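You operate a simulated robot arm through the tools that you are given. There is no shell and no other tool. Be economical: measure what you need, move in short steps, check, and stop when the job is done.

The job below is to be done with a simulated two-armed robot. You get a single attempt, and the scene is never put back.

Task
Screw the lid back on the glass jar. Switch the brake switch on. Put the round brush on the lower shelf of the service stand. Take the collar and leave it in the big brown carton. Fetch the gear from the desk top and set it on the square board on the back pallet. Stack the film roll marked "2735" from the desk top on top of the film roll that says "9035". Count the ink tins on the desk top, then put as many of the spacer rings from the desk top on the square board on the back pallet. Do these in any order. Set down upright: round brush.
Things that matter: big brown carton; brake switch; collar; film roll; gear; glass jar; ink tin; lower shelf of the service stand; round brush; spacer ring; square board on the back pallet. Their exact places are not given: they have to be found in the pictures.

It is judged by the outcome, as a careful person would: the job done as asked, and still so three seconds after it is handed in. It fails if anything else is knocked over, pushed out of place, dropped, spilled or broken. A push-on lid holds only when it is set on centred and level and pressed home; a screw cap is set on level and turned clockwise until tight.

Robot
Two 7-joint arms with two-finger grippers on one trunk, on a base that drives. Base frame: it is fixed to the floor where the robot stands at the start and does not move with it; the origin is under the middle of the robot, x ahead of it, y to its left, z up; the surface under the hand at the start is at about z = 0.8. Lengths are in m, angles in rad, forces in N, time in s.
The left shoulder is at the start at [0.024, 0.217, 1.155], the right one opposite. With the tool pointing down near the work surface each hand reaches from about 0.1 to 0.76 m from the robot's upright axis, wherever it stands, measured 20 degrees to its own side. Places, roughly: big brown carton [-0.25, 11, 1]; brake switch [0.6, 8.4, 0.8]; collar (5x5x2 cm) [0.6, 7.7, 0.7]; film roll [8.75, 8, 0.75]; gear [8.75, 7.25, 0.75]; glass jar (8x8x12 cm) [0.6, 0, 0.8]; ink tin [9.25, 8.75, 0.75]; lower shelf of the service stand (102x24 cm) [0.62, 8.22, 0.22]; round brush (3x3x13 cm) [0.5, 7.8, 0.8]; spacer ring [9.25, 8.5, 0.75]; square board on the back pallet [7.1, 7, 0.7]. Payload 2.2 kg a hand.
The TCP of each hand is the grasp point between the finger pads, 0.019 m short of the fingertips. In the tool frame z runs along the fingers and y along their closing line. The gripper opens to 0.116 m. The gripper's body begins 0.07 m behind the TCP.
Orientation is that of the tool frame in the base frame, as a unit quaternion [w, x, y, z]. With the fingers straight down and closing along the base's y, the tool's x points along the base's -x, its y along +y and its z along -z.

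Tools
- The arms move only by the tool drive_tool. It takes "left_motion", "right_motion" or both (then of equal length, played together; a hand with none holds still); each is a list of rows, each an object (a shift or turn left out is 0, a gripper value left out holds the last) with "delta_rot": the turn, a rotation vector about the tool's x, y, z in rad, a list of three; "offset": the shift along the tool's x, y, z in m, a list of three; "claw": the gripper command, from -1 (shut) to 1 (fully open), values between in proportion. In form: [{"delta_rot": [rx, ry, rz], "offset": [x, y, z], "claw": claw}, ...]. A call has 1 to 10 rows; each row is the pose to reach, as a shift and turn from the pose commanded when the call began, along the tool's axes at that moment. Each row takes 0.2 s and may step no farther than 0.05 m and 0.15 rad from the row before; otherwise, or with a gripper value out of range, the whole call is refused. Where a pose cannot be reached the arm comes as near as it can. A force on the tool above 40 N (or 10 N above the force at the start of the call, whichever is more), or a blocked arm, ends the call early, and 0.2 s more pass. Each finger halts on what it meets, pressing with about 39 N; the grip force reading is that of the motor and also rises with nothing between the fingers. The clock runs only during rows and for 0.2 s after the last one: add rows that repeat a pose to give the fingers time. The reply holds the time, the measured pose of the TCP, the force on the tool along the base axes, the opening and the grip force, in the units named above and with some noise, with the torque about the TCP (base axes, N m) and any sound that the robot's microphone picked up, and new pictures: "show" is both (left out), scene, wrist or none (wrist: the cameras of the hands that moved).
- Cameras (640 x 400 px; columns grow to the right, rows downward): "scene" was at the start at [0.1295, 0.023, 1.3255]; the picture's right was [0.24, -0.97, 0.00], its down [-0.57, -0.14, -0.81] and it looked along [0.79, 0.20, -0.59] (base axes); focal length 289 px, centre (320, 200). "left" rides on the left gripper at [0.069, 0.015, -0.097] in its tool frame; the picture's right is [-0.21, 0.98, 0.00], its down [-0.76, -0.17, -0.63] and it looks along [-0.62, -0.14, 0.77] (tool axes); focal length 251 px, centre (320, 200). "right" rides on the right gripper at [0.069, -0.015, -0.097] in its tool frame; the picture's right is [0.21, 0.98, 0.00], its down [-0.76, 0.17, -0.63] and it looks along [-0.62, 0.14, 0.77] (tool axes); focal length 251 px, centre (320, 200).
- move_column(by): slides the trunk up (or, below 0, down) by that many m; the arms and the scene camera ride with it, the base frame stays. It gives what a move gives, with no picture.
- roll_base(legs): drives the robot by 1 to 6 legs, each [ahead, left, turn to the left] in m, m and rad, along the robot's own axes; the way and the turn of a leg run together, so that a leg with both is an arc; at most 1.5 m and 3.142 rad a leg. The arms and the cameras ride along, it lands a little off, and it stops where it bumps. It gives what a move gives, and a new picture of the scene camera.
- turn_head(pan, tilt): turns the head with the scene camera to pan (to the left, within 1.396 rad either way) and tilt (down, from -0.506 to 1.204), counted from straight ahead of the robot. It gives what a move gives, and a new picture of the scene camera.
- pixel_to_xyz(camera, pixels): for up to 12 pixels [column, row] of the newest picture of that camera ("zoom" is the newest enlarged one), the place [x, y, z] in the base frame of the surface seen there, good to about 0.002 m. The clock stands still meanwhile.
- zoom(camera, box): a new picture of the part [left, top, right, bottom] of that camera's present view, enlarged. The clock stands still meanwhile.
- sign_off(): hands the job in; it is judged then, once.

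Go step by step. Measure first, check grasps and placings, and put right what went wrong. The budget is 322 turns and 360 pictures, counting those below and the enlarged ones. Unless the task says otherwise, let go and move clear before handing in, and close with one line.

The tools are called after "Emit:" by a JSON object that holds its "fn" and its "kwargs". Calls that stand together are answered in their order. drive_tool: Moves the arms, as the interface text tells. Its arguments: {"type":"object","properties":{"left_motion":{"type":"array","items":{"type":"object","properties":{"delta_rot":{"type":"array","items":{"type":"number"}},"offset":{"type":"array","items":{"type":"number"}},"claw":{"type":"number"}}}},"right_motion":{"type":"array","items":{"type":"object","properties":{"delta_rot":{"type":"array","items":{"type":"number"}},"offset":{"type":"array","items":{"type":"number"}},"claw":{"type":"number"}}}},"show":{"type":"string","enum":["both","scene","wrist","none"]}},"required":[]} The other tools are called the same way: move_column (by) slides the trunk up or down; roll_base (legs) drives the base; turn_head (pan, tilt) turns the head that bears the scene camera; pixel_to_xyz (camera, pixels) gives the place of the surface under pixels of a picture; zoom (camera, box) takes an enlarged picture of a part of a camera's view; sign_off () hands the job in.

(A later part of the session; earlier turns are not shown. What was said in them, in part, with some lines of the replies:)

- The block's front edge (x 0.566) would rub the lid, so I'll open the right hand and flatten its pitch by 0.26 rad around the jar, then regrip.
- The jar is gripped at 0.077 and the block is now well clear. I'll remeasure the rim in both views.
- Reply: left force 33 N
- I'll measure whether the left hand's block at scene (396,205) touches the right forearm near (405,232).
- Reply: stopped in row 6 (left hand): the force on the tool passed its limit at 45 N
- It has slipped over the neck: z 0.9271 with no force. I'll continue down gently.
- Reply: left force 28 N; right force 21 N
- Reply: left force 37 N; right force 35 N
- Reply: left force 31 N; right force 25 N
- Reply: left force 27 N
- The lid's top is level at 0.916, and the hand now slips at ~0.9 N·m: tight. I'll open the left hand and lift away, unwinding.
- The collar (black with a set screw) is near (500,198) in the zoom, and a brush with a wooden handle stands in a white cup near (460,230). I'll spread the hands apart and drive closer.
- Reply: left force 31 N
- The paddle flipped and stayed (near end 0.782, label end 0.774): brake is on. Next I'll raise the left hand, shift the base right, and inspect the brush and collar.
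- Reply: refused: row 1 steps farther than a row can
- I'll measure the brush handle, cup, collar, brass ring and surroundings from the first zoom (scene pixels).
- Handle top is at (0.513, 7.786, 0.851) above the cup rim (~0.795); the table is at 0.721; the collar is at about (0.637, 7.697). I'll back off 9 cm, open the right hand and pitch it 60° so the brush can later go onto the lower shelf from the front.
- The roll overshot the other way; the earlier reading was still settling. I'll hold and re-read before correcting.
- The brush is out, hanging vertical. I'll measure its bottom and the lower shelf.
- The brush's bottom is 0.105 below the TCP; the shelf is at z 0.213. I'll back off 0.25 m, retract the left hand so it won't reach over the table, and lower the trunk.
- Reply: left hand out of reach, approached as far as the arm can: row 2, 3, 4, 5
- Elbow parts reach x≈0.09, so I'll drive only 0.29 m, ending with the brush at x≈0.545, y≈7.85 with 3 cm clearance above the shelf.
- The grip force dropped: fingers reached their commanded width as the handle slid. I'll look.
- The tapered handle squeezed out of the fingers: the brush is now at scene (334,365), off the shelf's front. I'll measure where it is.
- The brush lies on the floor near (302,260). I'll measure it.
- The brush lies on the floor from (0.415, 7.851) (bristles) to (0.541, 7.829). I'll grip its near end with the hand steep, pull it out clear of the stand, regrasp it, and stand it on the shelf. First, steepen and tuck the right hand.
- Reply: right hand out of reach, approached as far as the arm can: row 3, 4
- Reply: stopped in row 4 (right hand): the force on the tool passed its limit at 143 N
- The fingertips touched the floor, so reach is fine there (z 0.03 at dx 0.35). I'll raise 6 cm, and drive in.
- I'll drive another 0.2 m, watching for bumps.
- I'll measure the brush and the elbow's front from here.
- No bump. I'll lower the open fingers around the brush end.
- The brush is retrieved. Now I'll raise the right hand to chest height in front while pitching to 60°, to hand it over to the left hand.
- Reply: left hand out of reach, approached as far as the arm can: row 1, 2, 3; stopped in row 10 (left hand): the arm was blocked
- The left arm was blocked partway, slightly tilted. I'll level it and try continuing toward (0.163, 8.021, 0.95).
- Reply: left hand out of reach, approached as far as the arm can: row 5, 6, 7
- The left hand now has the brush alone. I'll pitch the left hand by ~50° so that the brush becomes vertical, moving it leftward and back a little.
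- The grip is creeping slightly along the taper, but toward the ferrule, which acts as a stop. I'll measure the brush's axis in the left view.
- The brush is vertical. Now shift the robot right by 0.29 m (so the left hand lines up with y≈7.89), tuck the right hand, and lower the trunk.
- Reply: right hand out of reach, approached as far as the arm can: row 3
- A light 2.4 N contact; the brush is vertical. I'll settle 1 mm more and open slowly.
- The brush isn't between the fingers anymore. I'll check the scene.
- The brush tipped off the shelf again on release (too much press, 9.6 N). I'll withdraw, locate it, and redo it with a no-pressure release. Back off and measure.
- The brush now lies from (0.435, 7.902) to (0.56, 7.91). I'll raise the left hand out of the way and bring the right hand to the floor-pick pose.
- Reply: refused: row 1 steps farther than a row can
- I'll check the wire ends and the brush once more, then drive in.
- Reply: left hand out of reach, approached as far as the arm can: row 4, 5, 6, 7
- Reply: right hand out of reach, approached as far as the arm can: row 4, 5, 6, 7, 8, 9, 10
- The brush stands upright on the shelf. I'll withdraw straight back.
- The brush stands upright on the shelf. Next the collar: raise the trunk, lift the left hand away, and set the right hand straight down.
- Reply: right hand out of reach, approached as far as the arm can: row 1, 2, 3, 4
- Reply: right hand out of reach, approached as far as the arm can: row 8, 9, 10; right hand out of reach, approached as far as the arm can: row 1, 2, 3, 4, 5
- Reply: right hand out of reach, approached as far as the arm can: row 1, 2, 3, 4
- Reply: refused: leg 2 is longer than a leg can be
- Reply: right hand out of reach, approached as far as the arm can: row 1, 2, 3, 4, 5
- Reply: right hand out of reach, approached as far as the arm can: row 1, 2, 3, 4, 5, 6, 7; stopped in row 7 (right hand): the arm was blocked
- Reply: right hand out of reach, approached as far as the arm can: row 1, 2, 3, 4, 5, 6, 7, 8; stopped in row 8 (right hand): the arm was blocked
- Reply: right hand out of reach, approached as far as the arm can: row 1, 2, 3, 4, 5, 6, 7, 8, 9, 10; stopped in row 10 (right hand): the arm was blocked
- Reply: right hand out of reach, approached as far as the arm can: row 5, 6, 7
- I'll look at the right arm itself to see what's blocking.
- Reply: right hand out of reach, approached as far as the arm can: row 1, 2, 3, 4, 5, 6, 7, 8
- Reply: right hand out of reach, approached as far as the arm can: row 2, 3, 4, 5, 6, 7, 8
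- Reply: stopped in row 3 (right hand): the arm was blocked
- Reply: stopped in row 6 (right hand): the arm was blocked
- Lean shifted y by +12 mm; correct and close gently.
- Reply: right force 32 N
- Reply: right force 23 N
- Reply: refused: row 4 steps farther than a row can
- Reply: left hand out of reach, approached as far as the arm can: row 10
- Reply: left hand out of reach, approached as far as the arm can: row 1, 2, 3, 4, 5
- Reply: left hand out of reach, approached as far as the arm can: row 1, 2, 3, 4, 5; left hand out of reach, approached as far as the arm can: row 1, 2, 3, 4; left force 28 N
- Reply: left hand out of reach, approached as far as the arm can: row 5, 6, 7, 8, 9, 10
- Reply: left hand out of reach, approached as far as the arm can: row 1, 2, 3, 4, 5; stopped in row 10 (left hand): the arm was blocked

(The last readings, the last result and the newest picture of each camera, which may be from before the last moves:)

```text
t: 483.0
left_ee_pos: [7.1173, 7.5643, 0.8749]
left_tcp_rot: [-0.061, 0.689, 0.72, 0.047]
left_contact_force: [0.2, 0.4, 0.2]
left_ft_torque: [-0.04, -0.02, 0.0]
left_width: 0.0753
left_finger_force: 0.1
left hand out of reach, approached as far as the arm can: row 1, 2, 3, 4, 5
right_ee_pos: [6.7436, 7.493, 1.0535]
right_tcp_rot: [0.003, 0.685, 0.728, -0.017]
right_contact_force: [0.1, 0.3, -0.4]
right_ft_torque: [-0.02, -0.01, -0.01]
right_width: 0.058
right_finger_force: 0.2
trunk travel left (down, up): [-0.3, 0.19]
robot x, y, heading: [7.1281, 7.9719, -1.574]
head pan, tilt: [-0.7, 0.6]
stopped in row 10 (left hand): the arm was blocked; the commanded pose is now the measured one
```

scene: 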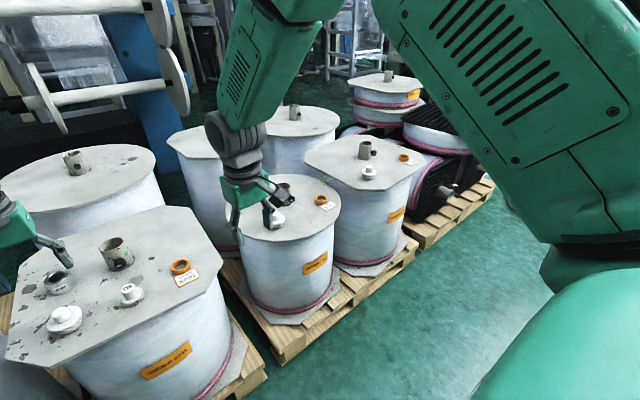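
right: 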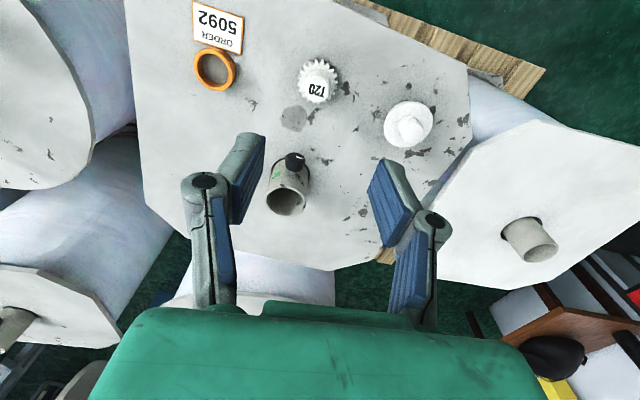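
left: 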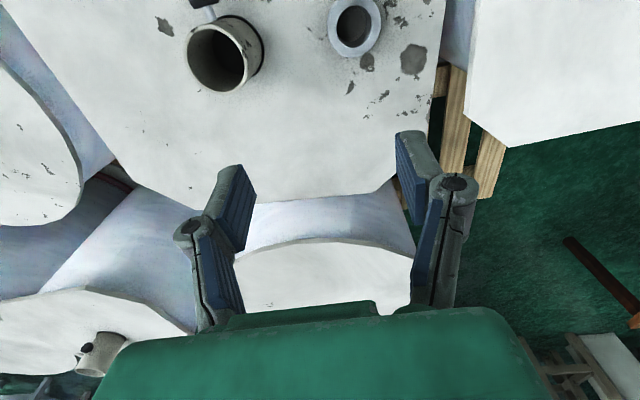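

Free again. Level the left hand and move it out to its side.

Emit:
{"fn": "drive_tool", "kwargs": {"left_motion": [{"offset": [0, 0.03, -0.02], "delta_rot": [-0.004, -0.04, 0]}, {"offset": [0, 0.06, -0.04], "delta_rot": [-0.008, -0.08, 0]}, {"offset": [0, 0.1, -0.06], "delta_rot": [-0.012, -0.12, 0]}, {"offset": [0, 0.14, -0.08], "delta_rot": [-0.017, -0.15, 0]}, {"offset": [0, 0.18, -0.1], "delta_rot": [-0.017, -0.15, 0]}, {"offset": [0, 0.22, -0.12], "delta_rot": [-0.017, -0.15, 0]}, {"offset": [0, 0.26, -0.14], "delta_rot": [-0.017, -0.15, 0]}, {"offset": [0, 0.29, -0.16], "delta_rot": [-0.017, -0.15, 0]}, {"offset": [0, 0.29, -0.18], "delta_rot": [-0.017, -0.15, 0]}], "show": "none"}}

Emit:
{"fn": "roll_base", "kwargs": {"legs": [[-0.15, 0.55, 0], [0, 0, 1.571]]}}

```text
t: 485.0
left_ee_pos: [7.4106, 7.5525, 1.048]
left_tcp_rot: [0.0, 0.693, 0.721, -0.001]
left_contact_force: [0.1, 0.1, 0.7]
left_ft_torque: [0.03, 0.0, 0.0]
left_width: 0.0757
left_finger_force: 0.1
right_ee_pos: [6.7453, 7.4931, 1.0541]
right_tcp_rot: [0.003, 0.685, 0.729, -0.017]
right_contact_force: [0.8, 0.7, 0.4]
right_ft_torque: [0.0, -0.02, 0.0]
right_width: 0.0578
right_finger_force: 0.2
trunk travel left (down, up): [-0.3, 0.19]
robot x, y, heading: [7.1291, 7.9699, -1.584]
head pan, tilt: [-0.7, 0.6]
```

```text
t: 492.2
left_ee_pos: [8.096, 8.4052, 1.0462]
left_tcp_rot: [0.0, -0.032, 0.999, -0.003]
left_contact_force: [-0.4, -0.2, -0.7]
left_ft_torque: [0.01, 0.02, 0.0]
left_width: 0.0753
left_finger_force: 0.0
right_ee_pos: [8.1712, 7.7433, 1.0541]
right_tcp_rot: [0.015, -0.042, 0.999, -0.01]
right_contact_force: [-0.1, -0.3, -0.5]
right_ft_torque: [0.0, 0.03, 0.0]
right_width: 0.0579
right_finger_force: 0.0
trunk travel left (down, up): [-0.3, 0.19]
robot x, y, heading: [7.6863, 8.115, 0.02]
head pan, tilt: [-0.7, 0.6]
```

scene: 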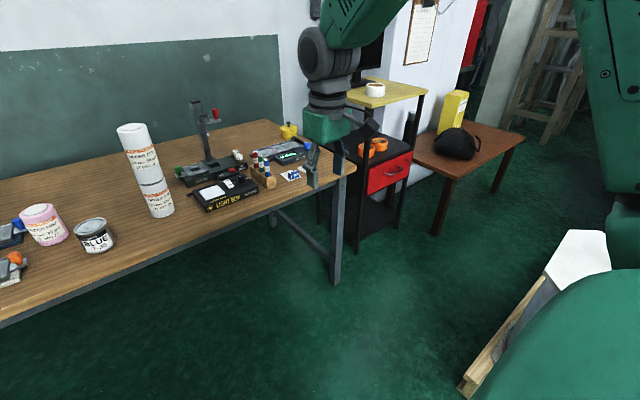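

Robot faces the desk again. Next ring at (9.00, 8.87): drive so the left hand can reach it.

Emit:
{"fn": "roll_base", "kwargs": {"legs": [[0.3, 0.53, -0.02], [0.32, 0, 0]]}}

Emit:
{"fn": "drive_tool", "kwargs": {"left_motion": [{"offset": [-0.04, -0.005, 0.01], "claw": 0.5}, {"offset": [-0.08, -0.01, 0.02]}, {"offset": [-0.12, -0.015, 0.03]}, {"offset": [-0.16, -0.02, 0.045]}, {"offset": [-0.2, -0.025, 0.06]}, {"offset": [-0.23, -0.03, 0.08]}, {"offset": [-0.23, -0.03, 0.1]}, {"offset": [-0.23, -0.03, 0.1]}, {"offset": [-0.23, -0.03, 0.1]}, {"offset": [-0.23, -0.03, 0.1]}], "show": "wrist"}}

```text
t: 497.4
left_ee_pos: [8.7127, 8.9345, 1.0462]
left_tcp_rot: [0.002, -0.023, 1.0, -0.003]
left_contact_force: [0.3, 0.7, -0.5]
left_ft_torque: [-0.04, 0.01, -0.02]
left_width: 0.0755
left_finger_force: 0.0
right_ee_pos: [8.7753, 8.2703, 1.0572]
right_tcp_rot: [0.015, -0.033, 0.999, -0.012]
right_contact_force: [0.0, 0.8, -0.3]
right_ft_torque: [-0.06, 0.0, 0.02]
right_width: 0.0579
right_finger_force: 0.1
trunk travel left (down, up): [-0.3, 0.19]
robot x, y, heading: [8.2919, 8.6496, 0.002]
head pan, tilt: [-0.7, 0.6]
```

scene: 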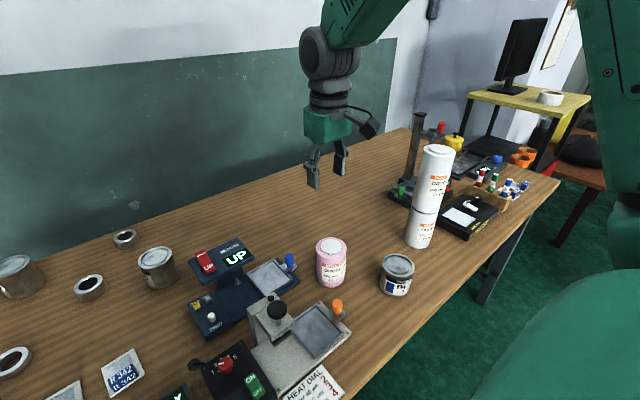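

```text
t: 499.6
left_ee_pos: [8.9416, 8.9099, 0.9515]
left_tcp_rot: [0.002, -0.023, 1.0, 0.0]
left_contact_force: [0.0, 0.1, 0.3]
left_ft_torque: [0.04, 0.0, -0.01]
left_width: 0.0869
left_finger_force: 0.0
right_ee_pos: [8.772, 8.265, 1.0555]
right_tcp_rot: [0.017, -0.034, 0.999, -0.009]
right_contact_force: [-0.2, 0.8, 0.9]
right_ft_torque: [0.02, 0.02, -0.02]
right_width: 0.0583
right_finger_force: 0.1
trunk travel left (down, up): [-0.3, 0.19]
robot x, y, heading: [8.296, 8.651, -0.002]
head pan, tilt: [-0.7, 0.6]
```

left: 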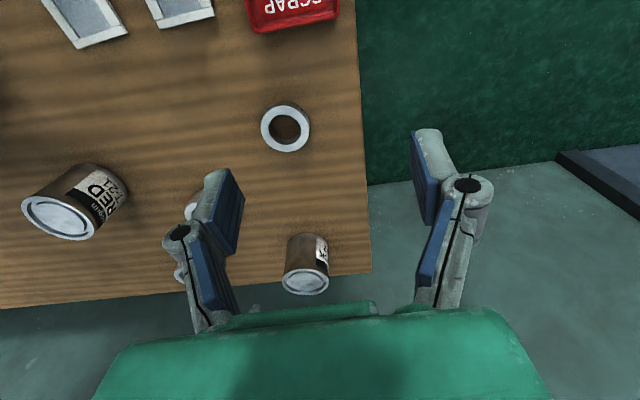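

Tins confirmed (RED T‑21, one more, BLUE): 3. The ring is at left-view (285,128).

Emit:
{"fn": "pixel_to_xyz", "kwargs": {"camera": "left", "pixels": [[263, 128], [308, 128], [285, 149], [285, 106], [270, 113], [300, 143], [230, 150]]}}

```text
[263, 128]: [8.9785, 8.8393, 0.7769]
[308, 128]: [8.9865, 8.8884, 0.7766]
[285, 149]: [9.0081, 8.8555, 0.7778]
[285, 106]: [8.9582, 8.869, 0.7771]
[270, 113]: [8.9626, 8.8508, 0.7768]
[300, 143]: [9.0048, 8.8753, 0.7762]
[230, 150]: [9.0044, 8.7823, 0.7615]
```

Ring centre (8.983, 8.863), top 0.777. Move over and down to 0.80 first.

Emit:
{"fn": "drive_tool", "kwargs": {"left_motion": [{"offset": [-0.02, -0.025, 0.02], "claw": 0.3}, {"offset": [-0.0393, -0.0489, 0.04]}, {"offset": [-0.0393, -0.0489, 0.08]}, {"offset": [-0.0393, -0.0489, 0.12]}, {"offset": [-0.0393, -0.0489, 0.145]}, {"offset": [-0.0393, -0.0489, 0.145]}, {"offset": [-0.0393, -0.0489, 0.145]}], "show": "wrist"}}

Emit:
{"fn": "pixel_to_xyz", "kwargs": {"camera": "left", "pixels": [[320, 150], [280, 165], [360, 165]]}}

```text
t: 501.2
left_ee_pos: [8.9848, 8.86, 0.8025]
left_tcp_rot: [0.003, -0.023, 1.0, -0.001]
left_contact_force: [0.3, 0.9, -0.3]
left_ft_torque: [0.02, -0.01, -0.01]
left_width: 0.0755
left_finger_force: 0.0
right_ee_pos: [8.7725, 8.2657, 1.0572]
right_tcp_rot: [0.016, -0.034, 0.999, -0.009]
right_contact_force: [-0.3, -0.1, -0.1]
right_ft_torque: [0.03, 0.03, -0.03]
right_width: 0.0581
right_finger_force: 0.1
trunk travel left (down, up): [-0.3, 0.19]
robot x, y, heading: [8.2951, 8.6495, -0.001]
head pan, tilt: [-0.7, 0.6]
```

left: 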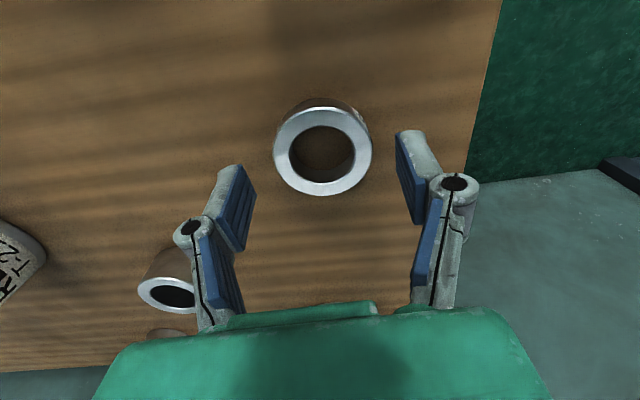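

```text
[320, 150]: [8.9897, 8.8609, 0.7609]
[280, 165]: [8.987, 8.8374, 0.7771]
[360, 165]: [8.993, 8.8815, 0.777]
```

Centred. Lower, grip, lift and retract.

Emit:
{"fn": "drive_tool", "kwargs": {"left_motion": [{"offset": [-0.001, 0.001, 0.01]}, {"offset": [-0.001, 0.001, 0.0195]}, {"offset": [-0.001, 0.001, 0.0195]}, {"offset": [-0.001, 0.001, 0.0195], "claw": 0.0}, {"offset": [-0.001, 0.001, 0.0195], "claw": -0.5}, {"offset": [-0.001, 0.001, 0.0195], "claw": -0.5}, {"offset": [0, 0, -0.02]}, {"offset": [0, 0, -0.06]}, {"offset": [0, 0, -0.1]}, {"offset": [0, 0, -0.14]}], "show": "wrist"}}

```text
t: 503.4
left_ee_pos: [8.9836, 8.8629, 0.9475]
left_tcp_rot: [0.003, -0.022, 1.0, 0.0]
left_contact_force: [0.8, -0.2, -0.3]
left_ft_torque: [0.0, 0.0, -0.01]
left_width: 0.0546
left_finger_force: 39.0
right_ee_pos: [8.7719, 8.2643, 1.0569]
right_tcp_rot: [0.017, -0.033, 0.999, -0.008]
right_contact_force: [0.1, -0.2, -0.1]
right_ft_torque: [-0.02, 0.02, -0.04]
right_width: 0.0581
right_finger_force: 0.1
trunk travel left (down, up): [-0.3, 0.19]
robot x, y, heading: [8.2987, 8.6476, 0.0]
head pan, tilt: [-0.7, 0.6]
```

left: 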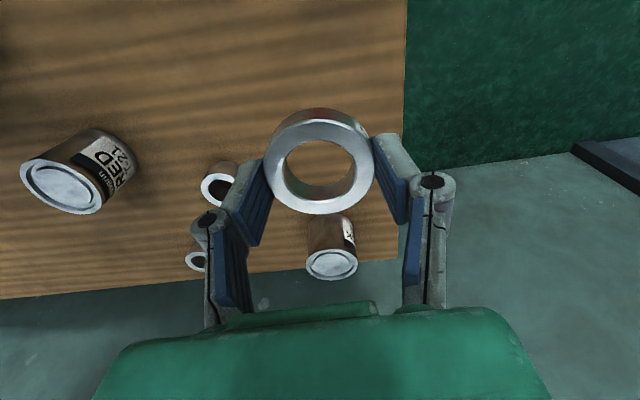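

Ring held. I'll leave the arm extended, back away, turn right, and go to the pallet so the left hand is over (7.19, 7.07).

Emit:
{"fn": "roll_base", "kwargs": {"legs": [[-0.7, -0.33, 0], [0, 0, -1.571], [0.5, -0.62, 0]]}}

Emit:
{"fn": "drive_tool", "kwargs": {"left_motion": [{}, {}, {}, {}, {}, {}, {}, {}], "show": "wrist"}}

```text
t: 515.1
left_ee_pos: [7.2024, 7.133, 0.9448]
left_tcp_rot: [0.001, 0.697, 0.717, -0.003]
left_contact_force: [0.0, -0.4, -0.9]
left_ft_torque: [0.01, -0.04, -0.04]
left_width: 0.0551
left_finger_force: 39.8
right_ee_pos: [6.6102, 7.3548, 1.0562]
right_tcp_rot: [0.005, 0.689, 0.725, -0.017]
right_contact_force: [-1.2, 0.1, -0.2]
right_ft_torque: [0.01, -0.02, 0.0]
right_width: 0.058
right_finger_force: 0.1
trunk travel left (down, up): [-0.3, 0.19]
robot x, y, heading: [7.0022, 7.8285, -1.591]
head pan, tilt: [-0.7, 0.6]
```

scene: 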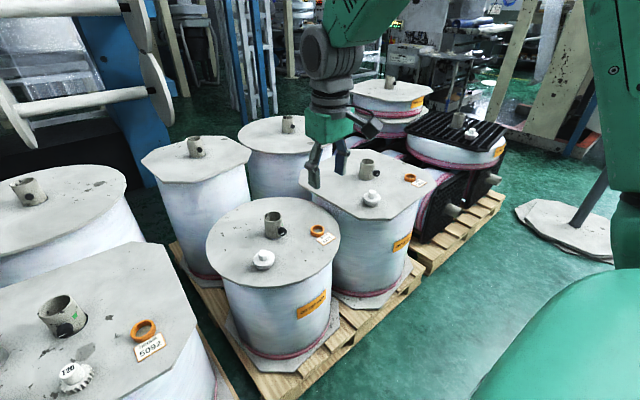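

```text
t: 516.9
left_ee_pos: [7.2024, 7.1359, 0.9487]
left_tcp_rot: [0.002, 0.697, 0.717, -0.004]
left_contact_force: [-0.7, -0.1, 0.2]
left_ft_torque: [0.02, 0.0, -0.01]
left_width: 0.0545
left_finger_force: 39.0
right_ee_pos: [6.6087, 7.3595, 1.058]
right_tcp_rot: [0.007, 0.689, 0.725, -0.019]
right_contact_force: [0.3, -0.2, 0.1]
right_ft_torque: [-0.04, 0.02, -0.02]
right_width: 0.0582
right_finger_force: 0.1
trunk travel left (down, up): [-0.3, 0.19]
robot x, y, heading: [7.0039, 7.824, -1.589]
head pan, tilt: [-0.7, 0.6]
```

left: 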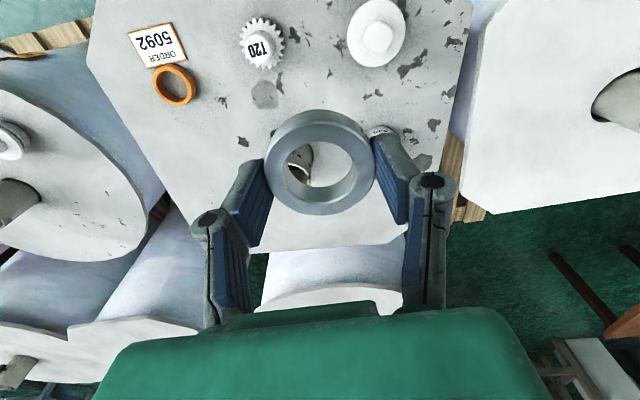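

Drive 7 cm closer so the ring is over (7.19, 7.07), then measure neighbours.

Emit:
{"fn": "roll_base", "kwargs": {"legs": [[0.07, -0.014, 0.018]]}}

Emit:
{"fn": "drive_tool", "kwargs": {"left_motion": [{"offset": [0, 0, 0.03]}, {"offset": [0, 0, 0.06]}, {"offset": [0, 0, 0.09]}, {"offset": [0, 0, 0.12]}, {"offset": [0, 0, 0.14]}, {"offset": [0, 0, 0.14]}, {"offset": [0, 0, 0.14]}, {"offset": [0, 0, 0.14]}], "show": "wrist"}}

```text
t: 518.0
left_ee_pos: [7.2068, 7.0691, 0.9473]
left_tcp_rot: [0.0, 0.691, 0.723, -0.005]
left_contact_force: [0.6, 0.3, -1.3]
left_ft_torque: [-0.01, 0.07, 0.0]
left_width: 0.0545
left_finger_force: 39.3
right_ee_pos: [6.6087, 7.2821, 1.0596]
right_tcp_rot: [0.005, 0.683, 0.731, -0.02]
right_contact_force: [-0.2, -0.4, 1.1]
right_ft_torque: [-0.02, 0.06, -0.02]
right_width: 0.0578
right_finger_force: 0.0
trunk travel left (down, up): [-0.3, 0.19]
robot x, y, heading: [6.9863, 7.7587, -1.57]
head pan, tilt: [-0.7, 0.6]
```

scene: 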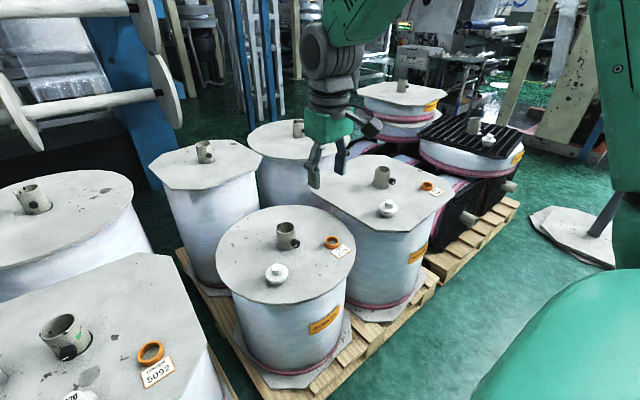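

```text
t: 519.8
left_ee_pos: [7.2038, 7.0683, 0.8068]
left_tcp_rot: [0.002, 0.691, 0.723, -0.005]
left_contact_force: [-0.3, 0.2, -0.2]
left_ft_torque: [0.02, 0.01, 0.02]
left_width: 0.0545
left_finger_force: 38.6
right_ee_pos: [6.6073, 7.2852, 1.0611]
right_tcp_rot: [0.006, 0.683, 0.731, -0.022]
right_contact_force: [1.1, -0.5, 0.3]
right_ft_torque: [0.03, 0.0, 0.0]
right_width: 0.0579
right_finger_force: 0.0
trunk travel left (down, up): [-0.3, 0.19]
robot x, y, heading: [6.9925, 7.757, -1.574]
head pan, tilt: [-0.7, 0.6]
```

left: 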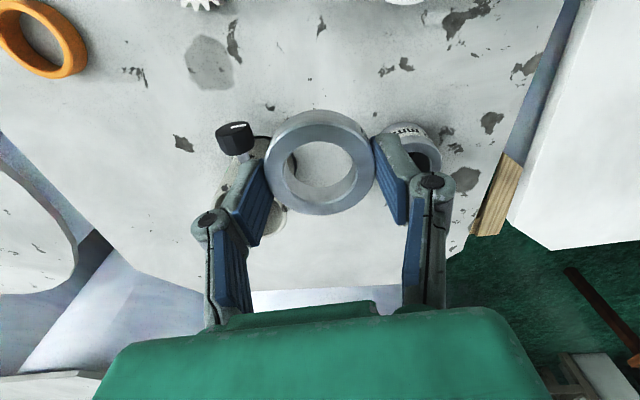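

I'll measure the neighbouring ring and tube to choose the exact spot.

Emit:
{"fn": "pixel_to_xyz", "kwargs": {"camera": "left", "pixels": [[408, 128], [430, 133], [425, 155], [235, 140], [250, 185], [270, 225], [200, 5], [320, 160]]}}

```text
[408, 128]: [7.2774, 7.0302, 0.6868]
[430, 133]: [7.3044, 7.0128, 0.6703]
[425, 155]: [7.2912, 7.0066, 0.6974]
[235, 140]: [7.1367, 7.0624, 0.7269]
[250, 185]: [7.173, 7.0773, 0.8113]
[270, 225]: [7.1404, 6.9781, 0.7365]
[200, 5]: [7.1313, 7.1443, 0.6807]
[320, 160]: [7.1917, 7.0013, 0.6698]
```

I'll use (7.207, 7.10): clear of the tube's knob, gear, plug and first ring. Shift and lower.

Emit:
{"fn": "drive_tool", "kwargs": {"left_motion": [{"offset": [0.016, 0.002, 0]}, {"offset": [0.032, 0.0044, 0.01]}, {"offset": [0.032, 0.0044, 0.04]}, {"offset": [0.032, 0.0044, 0.07]}, {"offset": [0.032, 0.0044, 0.1]}, {"offset": [0.032, 0.0044, 0.105]}, {"offset": [0.032, 0.0044, 0.105]}], "show": "wrist"}}

```text
t: 521.4
left_ee_pos: [7.2057, 7.0998, 0.7048]
left_tcp_rot: [0.002, 0.691, 0.723, -0.005]
left_contact_force: [-0.1, 0.5, -1.2]
left_ft_torque: [-0.01, -0.02, 0.03]
left_width: 0.0548
left_finger_force: 38.9
right_ee_pos: [6.6064, 7.2861, 1.0599]
right_tcp_rot: [0.007, 0.683, 0.73, -0.022]
right_contact_force: [-0.1, 0.2, -0.5]
right_ft_torque: [0.0, 0.01, 0.03]
right_width: 0.0581
right_finger_force: 0.0
trunk travel left (down, up): [-0.3, 0.19]
robot x, y, heading: [6.9878, 7.7566, -1.575]
head pan, tilt: [-0.7, 0.6]
```

left: 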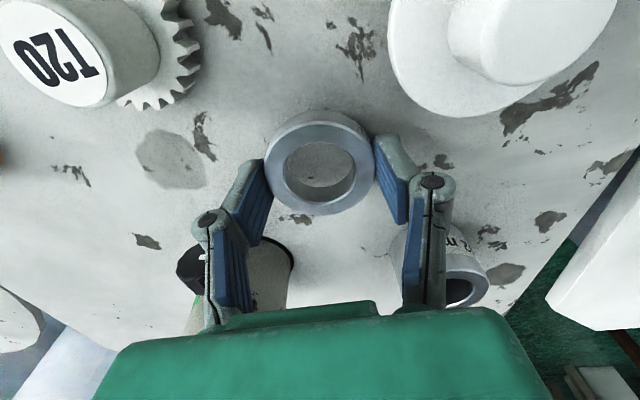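

Clear. Lower the last 11 mm and release.

Emit:
{"fn": "drive_tool", "kwargs": {"left_motion": [{"offset": [0, 0, 0.006]}, {"offset": [0, 0, 0.0115]}, {"offset": [0, 0, 0.0115]}], "show": "none"}}

Emit:
{"fn": "drive_tool", "kwargs": {"left_motion": [{"claw": -0.02}, {"claw": 0.02}, {"claw": 0.1}, {"claw": 0.12}, {"offset": [0, 0, -0.03]}, {"offset": [0, 0, -0.07]}, {"offset": [0, 0, -0.11]}, {"offset": [0, 0, -0.15]}, {"offset": [0, 0, -0.19]}, {"offset": [0, 0, -0.23]}], "show": "wrist"}}

```text
t: 522.1
left_ee_pos: [7.2058, 7.0986, 0.6943]
left_tcp_rot: [0.004, 0.691, 0.723, -0.006]
left_contact_force: [1.8, -0.4, 8.2]
left_ft_torque: [0.23, -0.08, -0.06]
left_width: 0.0547
left_finger_force: 39.0
right_ee_pos: [6.6064, 7.2872, 1.0599]
right_tcp_rot: [0.007, 0.683, 0.73, -0.021]
right_contact_force: [-0.4, -0.1, -0.2]
right_ft_torque: [-0.01, 0.01, 0.0]
right_width: 0.0579
right_finger_force: 0.1
trunk travel left (down, up): [-0.3, 0.19]
robot x, y, heading: [6.9856, 7.7553, -1.574]
head pan, tilt: [-0.7, 0.6]
```

```text
t: 524.4
left_ee_pos: [7.2028, 7.1046, 0.9233]
left_tcp_rot: [0.003, 0.691, 0.723, -0.005]
left_contact_force: [-0.6, 0.7, -0.3]
left_ft_torque: [0.0, 0.05, 0.01]
left_width: 0.0652
left_finger_force: 0.0
right_ee_pos: [6.6055, 7.287, 1.0605]
right_tcp_rot: [0.006, 0.683, 0.73, -0.021]
right_contact_force: [0.6, 0.3, 0.0]
right_ft_torque: [-0.02, -0.03, -0.04]
right_width: 0.0581
right_finger_force: 0.0
trunk travel left (down, up): [-0.3, 0.19]
robot x, y, heading: [6.9884, 7.7555, -1.574]
head pan, tilt: [-0.7, 0.6]
```

left: 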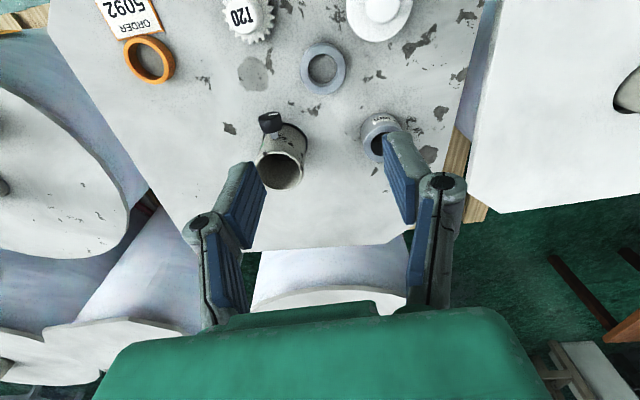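

Two rings are placed. The next ring is at x≈9.09, farther in; I'll pitch the left hand 40° to extend its reach. First retract the hand and drive back to the desk.

Emit:
{"fn": "drive_tool", "kwargs": {"left_motion": [{"offset": [0.04, 0.01, -0.01], "claw": 0.4}, {"offset": [0.08, 0.02, -0.03]}, {"offset": [0.12, 0.03, -0.05]}, {"offset": [0.16, 0.04, -0.07]}, {"offset": [0.18, 0.05, -0.09]}], "show": "none"}}

Emit:
{"fn": "roll_base", "kwargs": {"legs": [[-0.5, 0.62, 0], [0, 0, 1.574], [0.4, 0.365, 0], [0.29, 0, 0]]}}

```text
t: 525.5
left_ee_pos: [7.2471, 7.2838, 1.0141]
left_tcp_rot: [0.003, 0.691, 0.723, -0.006]
left_contact_force: [0.3, 0.0, 0.7]
left_ft_torque: [-0.03, 0.04, 0.02]
left_width: 0.0815
left_finger_force: 0.0
right_ee_pos: [6.6072, 7.2873, 1.0608]
right_tcp_rot: [0.006, 0.682, 0.731, -0.021]
right_contact_force: [0.5, 0.8, -0.3]
right_ft_torque: [0.02, -0.02, 0.0]
right_width: 0.0579
right_finger_force: 0.1
trunk travel left (down, up): [-0.3, 0.19]
robot x, y, heading: [6.9877, 7.7531, -1.576]
head pan, tilt: [-0.7, 0.6]
```

```text
t: 538.0
left_ee_pos: [8.8089, 8.8279, 1.0142]
left_tcp_rot: [0.006, -0.002, 1.0, 0.0]
left_contact_force: [-0.3, 0.0, 0.5]
left_ft_torque: [0.0, -0.03, 0.0]
left_width: 0.0813
left_finger_force: 0.0
right_ee_pos: [8.7773, 8.1889, 1.0581]
right_tcp_rot: [0.019, -0.013, 1.0, -0.009]
right_contact_force: [0.2, 0.9, -0.6]
right_ft_torque: [-0.01, 0.05, -0.02]
right_width: 0.0581
right_finger_force: 0.0
trunk travel left (down, up): [-0.3, 0.19]
robot x, y, heading: [8.3245, 8.592, -0.043]
head pan, tilt: [-0.7, 0.6]
```

scene: 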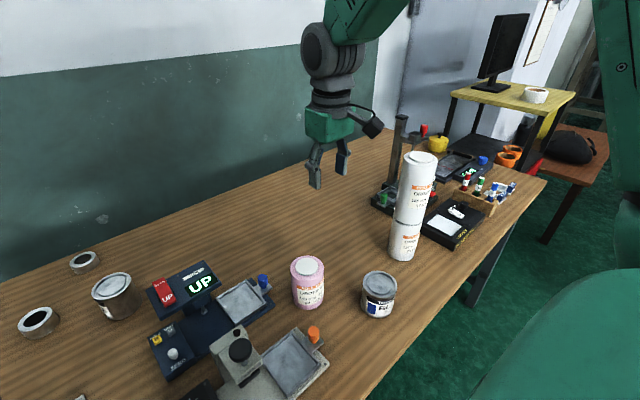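

I'll measure both remaining rings, (38,320) and (85,260).

Emit:
{"fn": "pixel_to_xyz", "kwargs": {"camera": "scene", "pixels": [[20, 318], [56, 315], [38, 333], [36, 306], [40, 345], [70, 262], [99, 258], [84, 270], [112, 280]]}}

```text
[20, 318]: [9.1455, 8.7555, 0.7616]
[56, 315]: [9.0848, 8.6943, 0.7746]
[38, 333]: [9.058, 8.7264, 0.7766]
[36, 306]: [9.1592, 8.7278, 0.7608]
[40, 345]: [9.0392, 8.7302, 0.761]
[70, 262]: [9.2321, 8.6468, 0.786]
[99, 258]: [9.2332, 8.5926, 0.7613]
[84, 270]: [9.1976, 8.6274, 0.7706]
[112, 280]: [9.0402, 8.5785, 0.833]
```

Ring B centre ≈(9.086, 8.724). Pitch the left hand 40° and go to a standoff in front of it.

Emit:
{"fn": "drive_tool", "kwargs": {"left_motion": [{"offset": [-0.03, -0.015, 0.015], "delta_rot": [0, -0.1, 0]}, {"offset": [-0.06, -0.03, 0.03], "delta_rot": [0, -0.2, 0]}, {"offset": [-0.09, -0.045, 0.05], "delta_rot": [0, -0.3, 0]}, {"offset": [-0.12, -0.06, 0.07], "delta_rot": [0, -0.4, 0]}, {"offset": [-0.15, -0.075, 0.09], "delta_rot": [0, -0.5, 0]}, {"offset": [-0.18, -0.09, 0.115], "delta_rot": [0, -0.6, 0]}, {"offset": [-0.205, -0.104, 0.14], "delta_rot": [0, -0.7, 0]}, {"offset": [-0.205, -0.104, 0.14], "delta_rot": [0, -0.7, 0]}, {"offset": [-0.205, -0.104, 0.14], "delta_rot": [0, -0.7, 0]}], "show": "wrist"}}

```text
t: 540.0
left_ee_pos: [9.0129, 8.7288, 0.8782]
left_tcp_rot: [0.349, -0.002, 0.937, -0.002]
left_contact_force: [0.0, -0.2, -0.1]
left_ft_torque: [-0.01, 0.01, -0.02]
left_width: 0.0814
left_finger_force: 0.0
right_ee_pos: [8.7757, 8.1952, 1.061]
right_tcp_rot: [0.02, -0.013, 1.0, -0.011]
right_contact_force: [-0.3, -0.7, 0.1]
right_ft_torque: [0.02, -0.01, 0.01]
right_width: 0.0581
right_finger_force: 0.0
trunk travel left (down, up): [-0.3, 0.19]
robot x, y, heading: [8.3238, 8.5973, -0.043]
head pan, tilt: [-0.7, 0.6]
```

left: 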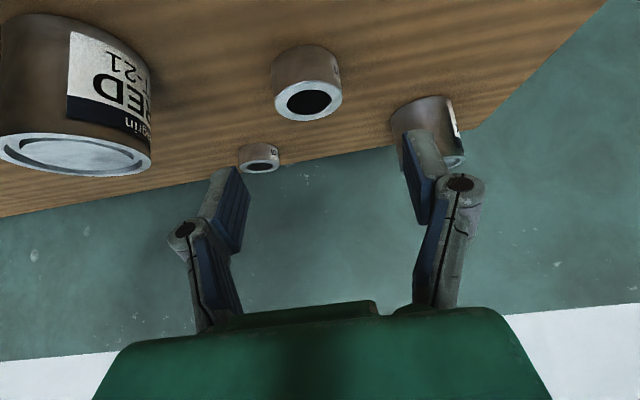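

Emit:
{"fn": "pixel_to_xyz", "kwargs": {"camera": "left", "pixels": [[275, 98], [341, 98], [308, 118], [290, 85], [325, 82], [308, 62], [275, 70], [336, 70]]}}

```text
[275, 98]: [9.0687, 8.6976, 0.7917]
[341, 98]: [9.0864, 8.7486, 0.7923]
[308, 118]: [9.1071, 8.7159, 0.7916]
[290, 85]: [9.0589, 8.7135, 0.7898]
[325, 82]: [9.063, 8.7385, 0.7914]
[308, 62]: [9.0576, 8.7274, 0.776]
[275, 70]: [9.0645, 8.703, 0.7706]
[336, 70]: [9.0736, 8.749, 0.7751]
```

Target (9.083, 8.7235, 0.794). Advance and grip.

Emit:
{"fn": "drive_tool", "kwargs": {"left_motion": [{"offset": [0.001, -0.0053, 0.035]}, {"offset": [0.002, -0.0053, 0.07]}, {"offset": [0.002, -0.0053, 0.1]}, {"offset": [0.002, -0.0053, 0.108]}, {"offset": [0.002, -0.0053, 0.108]}, {"offset": [0.002, -0.0053, 0.108]}], "show": "wrist"}}

```text
t: 541.4
left_ee_pos: [9.0827, 8.724, 0.796]
left_tcp_rot: [0.349, -0.001, 0.937, -0.001]
left_contact_force: [0.2, -0.8, 0.4]
left_ft_torque: [-0.01, -0.01, 0.03]
left_width: 0.0814
left_finger_force: 0.0
right_ee_pos: [8.7744, 8.1917, 1.0609]
right_tcp_rot: [0.02, -0.013, 1.0, -0.011]
right_contact_force: [-0.2, -0.2, 0.9]
right_ft_torque: [-0.02, 0.0, -0.01]
right_width: 0.0583
right_finger_force: 0.1
trunk travel left (down, up): [-0.3, 0.19]
robot x, y, heading: [8.3245, 8.5935, -0.043]
head pan, tilt: [-0.7, 0.6]
```

left: 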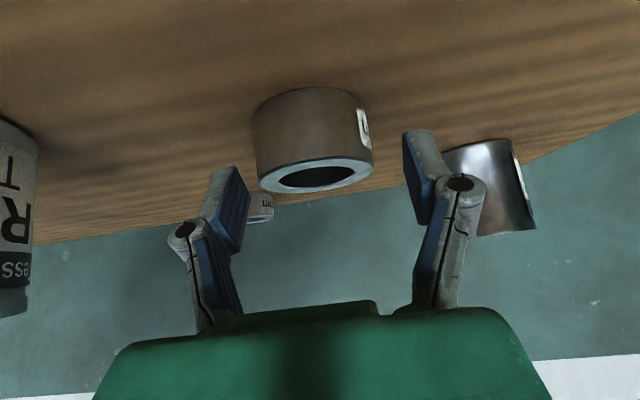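

Lower 4 mm, close, and lift.

Emit:
{"fn": "drive_tool", "kwargs": {"left_motion": [{"offset": [0.003, 0, 0.0033]}, {"offset": [0.003, 0, 0.0033], "claw": 0.1}, {"offset": [0.003, 0, 0.0033], "claw": -0.05}, {"offset": [0.003, 0, 0.0033], "claw": -0.5}, {"offset": [0.003, 0, 0.0033], "claw": -0.5}, {"offset": [-0.0131, 0, -0.0151]}, {"offset": [-0.0393, 0, -0.0454]}, {"offset": [-0.06, 0, -0.08]}, {"offset": [-0.07, 0.01, -0.12]}, {"offset": [-0.08, 0.02, -0.16]}], "show": "wrist"}}

```text
t: 543.6
left_ee_pos: [9.0364, 8.7454, 0.9685]
left_tcp_rot: [0.348, -0.002, 0.937, -0.001]
left_contact_force: [-1.0, -0.3, -0.9]
left_ft_torque: [0.0, 0.0, -0.02]
left_width: 0.0549
left_finger_force: 39.2
right_ee_pos: [8.7752, 8.1936, 1.063]
right_tcp_rot: [0.021, -0.013, 1.0, -0.011]
right_contact_force: [-0.6, 0.3, -0.5]
right_ft_torque: [0.02, -0.04, 0.01]
right_width: 0.0579
right_finger_force: 0.0
trunk travel left (down, up): [-0.3, 0.19]
robot x, y, heading: [8.3253, 8.5975, -0.041]
head pan, tilt: [-0.7, 0.6]
```

left: 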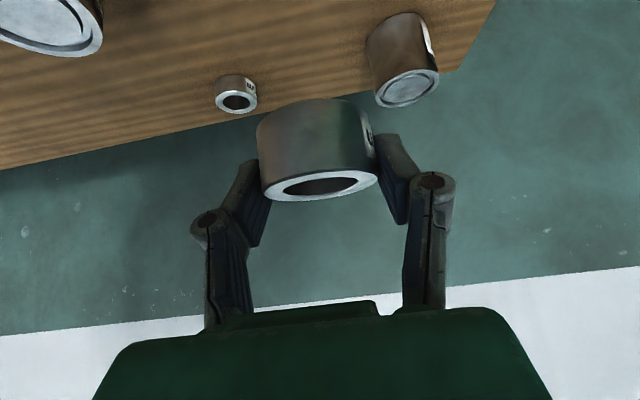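

Ring held upright. Drive back to the pallet: target robot pose about (6.82, 7.77).

Emit:
{"fn": "roll_base", "kwargs": {"legs": [[-0.7, -0.3, 0.04], [0, 0, -1.571], [0.53, -0.8, 0]]}}

Emit:
{"fn": "drive_tool", "kwargs": {"left_motion": [{}, {}, {}, {}, {}, {}, {}, {}], "show": "wrist"}}

```text
t: 556.4
left_ee_pos: [6.9577, 7.0599, 0.968]
left_tcp_rot: [0.252, 0.647, 0.678, -0.242]
left_contact_force: [-0.3, 0.6, -0.6]
left_ft_torque: [0.02, 0.0, -0.03]
left_width: 0.0547
left_finger_force: 39.3
right_ee_pos: [6.395, 7.2989, 1.061]
right_tcp_rot: [0.007, 0.683, 0.73, -0.022]
right_contact_force: [0.1, 0.2, -0.4]
right_ft_torque: [-0.01, 0.03, -0.03]
right_width: 0.058
right_finger_force: 0.1
trunk travel left (down, up): [-0.3, 0.19]
robot x, y, heading: [6.7781, 7.7661, -1.577]
head pan, tilt: [-0.7, 0.6]
```

scene: 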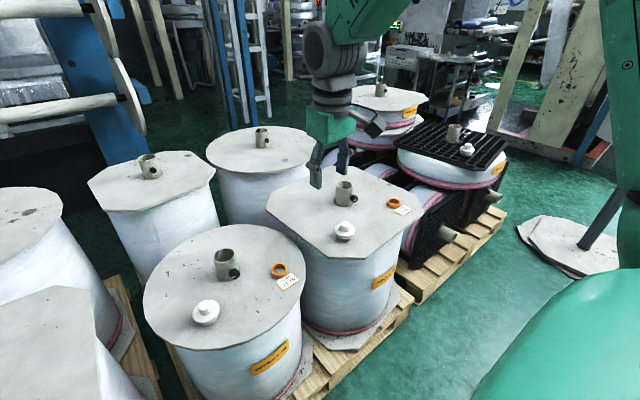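

```text
t: 558.2
left_ee_pos: [6.9569, 7.0622, 0.9711]
left_tcp_rot: [0.252, 0.647, 0.677, -0.244]
left_contact_force: [0.4, 0.1, -1.0]
left_ft_torque: [0.04, -0.01, 0.01]
left_width: 0.0547
left_finger_force: 39.1
right_ee_pos: [6.3953, 7.3025, 1.0627]
right_tcp_rot: [0.008, 0.683, 0.73, -0.022]
right_contact_force: [-0.7, 0.0, -0.6]
right_ft_torque: [-0.01, 0.0, 0.01]
right_width: 0.058
right_finger_force: 0.2
trunk travel left (down, up): [-0.3, 0.19]
robot x, y, heading: [6.7768, 7.7611, -1.571]
head pan, tilt: [-0.7, 0.6]
```

left: 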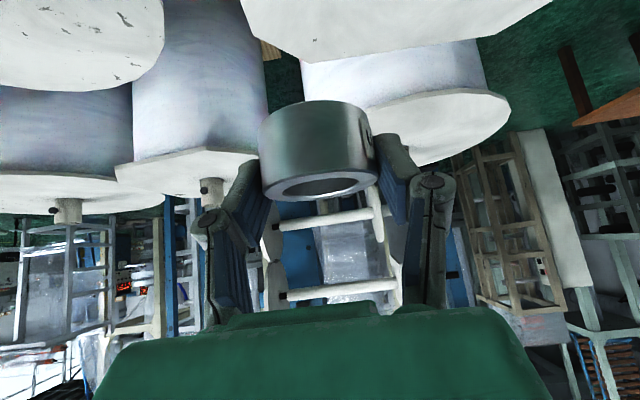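

Shift the base by 9 cm forward and 4 cm left, then lower and look.

Emit:
{"fn": "roll_base", "kwargs": {"legs": [[0.085, 0.045, 0]]}}

Emit:
{"fn": "drive_tool", "kwargs": {"left_motion": [{"offset": [0.026, 0, 0.03]}, {"offset": [0.052, 0, 0.06]}, {"offset": [0.078, 0, 0.09]}, {"offset": [0.104, 0, 0.12]}, {"offset": [0.131, 0, 0.151]}, {"offset": [0.144, 0, 0.166]}, {"offset": [0.144, 0, 0.166]}, {"offset": [0.144, 0, 0.166]}, {"offset": [0.144, 0, 0.166]}], "show": "wrist"}}

```text
t: 559.3
left_ee_pos: [6.9778, 6.9757, 0.9722]
left_tcp_rot: [0.258, 0.651, 0.672, -0.239]
left_contact_force: [-1.8, -0.4, -0.8]
left_ft_torque: [0.02, -0.09, 0.05]
left_width: 0.0547
left_finger_force: 38.9
right_ee_pos: [6.4161, 7.2169, 1.0547]
right_tcp_rot: [0.015, 0.685, 0.728, -0.016]
right_contact_force: [-0.2, -0.1, -0.3]
right_ft_torque: [0.0, -0.03, 0.0]
right_width: 0.058
right_finger_force: 0.0
trunk travel left (down, up): [-0.3, 0.19]
robot x, y, heading: [6.8195, 7.6821, -1.578]
head pan, tilt: [-0.7, 0.6]
```

scene: 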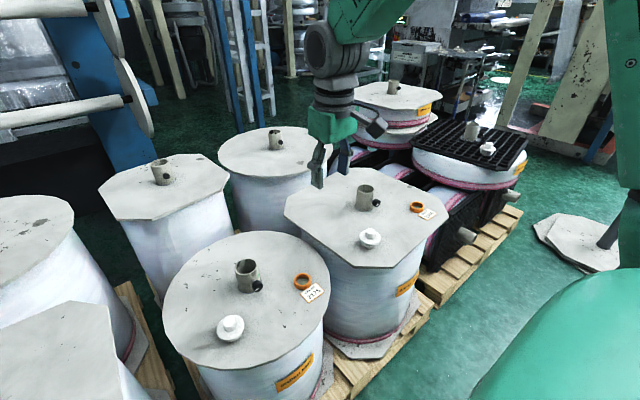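

```text
t: 561.3
left_ee_pos: [7.0013, 6.9785, 0.7528]
left_tcp_rot: [0.25, 0.648, 0.675, -0.248]
left_contact_force: [-0.6, 0.8, -1.1]
left_ft_torque: [-0.02, 0.05, -0.04]
left_width: 0.0547
left_finger_force: 39.1
right_ee_pos: [6.4424, 7.2199, 1.0651]
right_tcp_rot: [0.007, 0.684, 0.729, -0.025]
right_contact_force: [0.2, -0.2, 0.1]
right_ft_torque: [-0.01, 0.03, 0.0]
right_width: 0.0581
right_finger_force: 0.1
trunk travel left (down, up): [-0.3, 0.19]
robot x, y, heading: [6.822, 7.6796, -1.577]
head pan, tilt: [-0.7, 0.6]
```

left: 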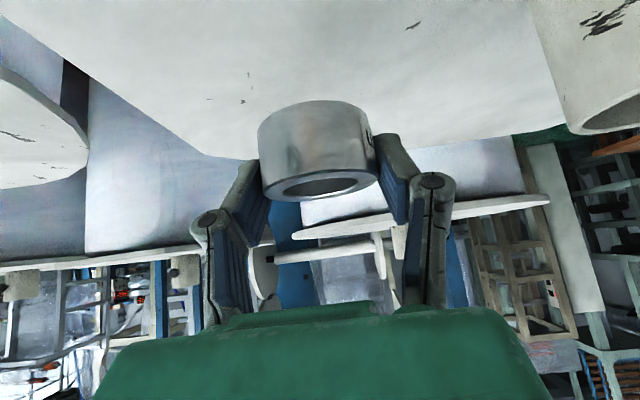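

I'll verify the board's extent around the ring.

Emit:
{"fn": "pixel_to_xyz", "kwargs": {"camera": "left", "pixels": [[220, 120], [215, 148], [250, 90], [150, 110], [400, 110], [450, 130], [320, 90], [120, 85], [500, 30]]}}

```text
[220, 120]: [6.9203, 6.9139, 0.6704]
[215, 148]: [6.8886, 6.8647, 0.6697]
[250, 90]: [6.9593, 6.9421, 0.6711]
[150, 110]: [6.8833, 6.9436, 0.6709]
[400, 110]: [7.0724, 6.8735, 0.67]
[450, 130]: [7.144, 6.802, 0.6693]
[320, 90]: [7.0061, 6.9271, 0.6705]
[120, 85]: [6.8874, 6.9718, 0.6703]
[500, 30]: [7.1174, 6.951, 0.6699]
```

The spot is well inside the board. Lower to contact.

Emit:
{"fn": "drive_tool", "kwargs": {"left_motion": [{"offset": [0.013, 0, 0.0151]}, {"offset": [0.0262, 0, 0.0302]}, {"offset": [0.0314, 0, 0.0363]}, {"offset": [0.0314, 0, 0.0363]}], "show": "none"}}

Emit:
{"fn": "drive_tool", "kwargs": {"left_motion": [{"offset": [0.0013, 0, 0.0015]}, {"offset": [0.0026, 0, 0.003]}, {"offset": [0.0026, 0, 0.003]}], "show": "none"}}

```text
t: 562.3
left_ee_pos: [7.0059, 6.9783, 0.7041]
left_tcp_rot: [0.25, 0.646, 0.677, -0.248]
left_contact_force: [1.7, 0.2, -0.6]
left_ft_torque: [0.02, 0.06, -0.04]
left_width: 0.0547
left_finger_force: 38.6
right_ee_pos: [6.4468, 7.2197, 1.068]
right_tcp_rot: [0.005, 0.684, 0.729, -0.028]
right_contact_force: [0.5, -0.9, 0.3]
right_ft_torque: [0.06, 0.02, 0.03]
right_width: 0.0576
right_finger_force: 0.1
trunk travel left (down, up): [-0.3, 0.19]
robot x, y, heading: [6.8251, 7.6795, -1.574]
head pan, tilt: [-0.7, 0.6]
```

```text
t: 563.1
left_ee_pos: [7.0024, 6.9775, 0.699]
left_tcp_rot: [0.251, 0.646, 0.676, -0.248]
left_contact_force: [1.0, 0.6, -0.2]
left_ft_torque: [0.06, 0.04, -0.04]
left_width: 0.0546
left_finger_force: 39.1
right_ee_pos: [6.4456, 7.2204, 1.0676]
right_tcp_rot: [0.006, 0.683, 0.729, -0.027]
right_contact_force: [0.9, -1.0, 0.1]
right_ft_torque: [0.03, 0.05, -0.02]
right_width: 0.058
right_finger_force: 0.0
trunk travel left (down, up): [-0.3, 0.19]
robot x, y, heading: [6.818, 7.6816, -1.578]
head pan, tilt: [-0.7, 0.6]
```

Emit:
{"fn": "drive_tool", "kwargs": {"left_motion": [{"offset": [0.0013, 0, 0.0015]}, {"offset": [0.002, 0, 0.0023]}, {"offset": [0.002, 0, 0.0023]}], "show": "wrist"}}

```text
t: 563.9
left_ee_pos: [6.9977, 6.9773, 0.7007]
left_tcp_rot: [0.253, 0.648, 0.674, -0.25]
left_contact_force: [-3.6, 0.5, 11.3]
left_ft_torque: [0.31, 0.04, 0.07]
left_width: 0.0548
left_finger_force: 39.2
right_ee_pos: [6.4402, 7.2206, 1.0661]
right_tcp_rot: [0.008, 0.684, 0.729, -0.025]
right_contact_force: [1.6, 0.3, 0.5]
right_ft_torque: [-0.01, 0.05, 0.03]
right_width: 0.0582
right_finger_force: 0.1
trunk travel left (down, up): [-0.3, 0.19]
robot x, y, heading: [6.8181, 7.6786, -1.575]
head pan, tilt: [-0.7, 0.6]
```

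left: 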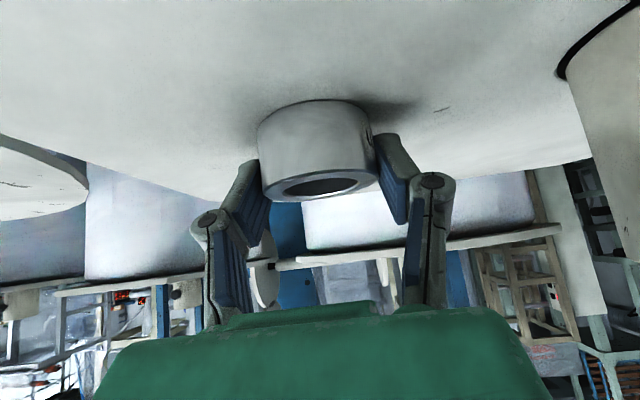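

Contact (11 N). Ease, release slowly and withdraw back along the tool axis.

Emit:
{"fn": "drive_tool", "kwargs": {"left_motion": [{"offset": [-0.001, 0, -0.0012]}, {"offset": [-0.001, 0, -0.0012], "claw": -0.06}, {"offset": [-0.001, 0, -0.0012], "claw": -0.03}, {"offset": [-0.001, 0, -0.0012], "claw": 0.02}, {"offset": [-0.001, 0, -0.0012], "claw": 0.1}, {"offset": [-0.001, 0, -0.0012], "claw": 0.15}, {"offset": [-0.001, 0, -0.03]}, {"offset": [-0.005, 0, -0.07]}, {"offset": [-0.02, 0, -0.11]}, {"offset": [-0.05, 0, -0.15]}], "show": "wrist"}}

```text
t: 566.1
left_ee_pos: [6.9858, 7.0411, 0.8443]
left_tcp_rot: [0.254, 0.649, 0.674, -0.245]
left_contact_force: [-0.1, 0.3, 0.0]
left_ft_torque: [-0.02, 0.0, 0.0]
left_width: 0.0669
left_finger_force: 0.1
right_ee_pos: [6.4309, 7.2222, 1.0629]
right_tcp_rot: [0.012, 0.684, 0.729, -0.023]
right_contact_force: [-0.8, -0.3, -0.7]
right_ft_torque: [-0.03, -0.03, -0.01]
right_width: 0.0578
right_finger_force: 0.0
trunk travel left (down, up): [-0.3, 0.19]
robot x, y, heading: [6.8207, 7.6752, -1.575]
head pan, tilt: [-0.7, 0.6]
```

left: 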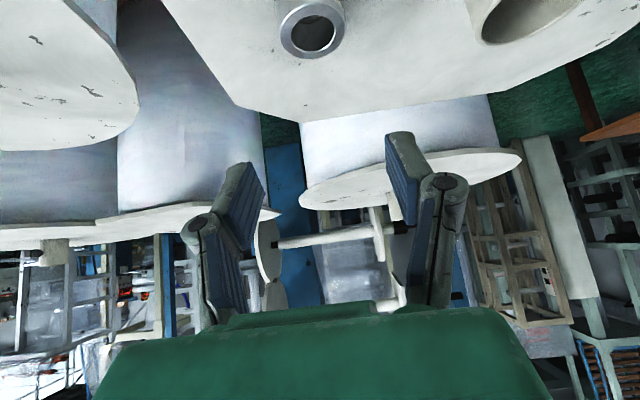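

The third ring stands on the board. Raise the hand, back off, and take a final look at the board.

Emit:
{"fn": "drive_tool", "kwargs": {"left_motion": [{"offset": [-0.03, 0, -0.035]}, {"offset": [-0.06, 0, -0.07]}, {"offset": [-0.09, 0, -0.1]}], "show": "none"}}

Emit:
{"fn": "roll_base", "kwargs": {"legs": [[-0.3, 0.2, 0]]}}

Emit:
{"fn": "turn_head", "kwargs": {"pan": 0.1, "tilt": 0.6}}

```text
t: 566.9
left_ee_pos: [6.992, 7.037, 0.9816]
left_tcp_rot: [0.254, 0.649, 0.674, -0.245]
left_contact_force: [-0.8, -1.3, -0.3]
left_ft_torque: [0.03, -0.03, -0.01]
left_width: 0.0669
left_finger_force: 0.0
right_ee_pos: [6.4318, 7.2208, 1.0631]
right_tcp_rot: [0.01, 0.685, 0.728, -0.024]
right_contact_force: [-0.1, -0.4, -0.4]
right_ft_torque: [0.0, -0.02, 0.04]
right_width: 0.0578
right_finger_force: 0.0
trunk travel left (down, up): [-0.3, 0.19]
robot x, y, heading: [6.8202, 7.6798, -1.578]
head pan, tilt: [-0.7, 0.6]
```

```text
t: 569.2
left_ee_pos: [7.1997, 7.3402, 0.9809]
left_tcp_rot: [0.255, 0.646, 0.677, -0.244]
left_contact_force: [-0.3, -1.4, -0.5]
left_ft_torque: [0.0, 0.02, 0.0]
left_width: 0.0665
left_finger_force: 0.2
right_ee_pos: [6.6401, 7.5198, 1.0612]
right_tcp_rot: [0.011, 0.681, 0.732, -0.022]
right_contact_force: [0.8, 0.0, 0.4]
right_ft_torque: [0.01, 0.02, 0.02]
right_width: 0.058
right_finger_force: 0.1
trunk travel left (down, up): [-0.3, 0.19]
robot x, y, heading: [7.0218, 7.9833, -1.559]
head pan, tilt: [-0.7, 0.6]
```

scene: 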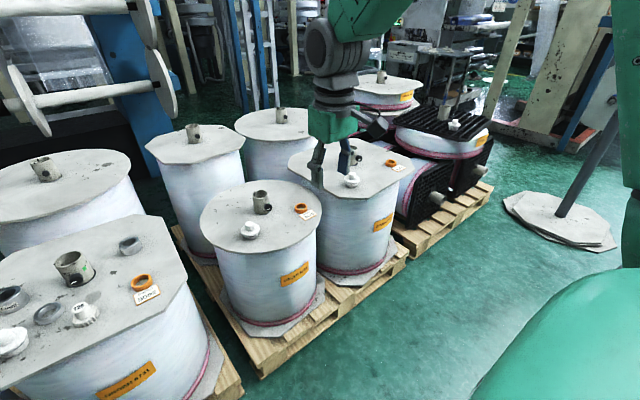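

```text
t: 570.4
left_ee_pos: [7.2099, 7.3449, 0.979]
left_tcp_rot: [0.253, 0.644, 0.678, -0.247]
left_contact_force: [0.0, 0.2, 0.7]
left_ft_torque: [0.0, 0.02, -0.02]
left_width: 0.0668
left_finger_force: 0.0
right_ee_pos: [6.6495, 7.5219, 1.0681]
right_tcp_rot: [0.008, 0.68, 0.733, -0.028]
right_contact_force: [-0.3, 0.2, 0.3]
right_ft_torque: [0.0, 0.04, -0.03]
right_width: 0.0579
right_finger_force: 0.0
trunk travel left (down, up): [-0.3, 0.19]
robot x, y, heading: [7.0233, 7.9797, -1.565]
head pan, tilt: [0.099, 0.6]
```

scene: 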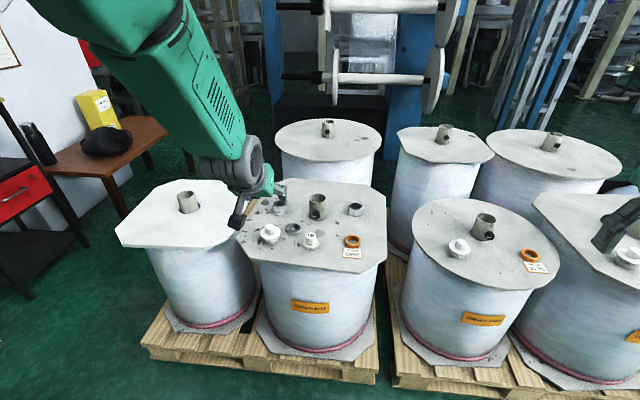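

The board holds the gear and three rings, and both hands are clear. On my last views of each:
- The jar lid was tight.
- The brake rocker was flipped.
- The brush stood on the lower shelf.
- The collar lay in the carton.
- Roll 2735 sat on 9035.

I'm handing in.

Emit:
{"fn": "sign_off", "kwargs": {}}

```text
The job is handed in.
```

I finished all seven tasks and handed the job in. The round brush fell from the lower shelf to the floor twice while I was placing it, before I got it to stand upright there.
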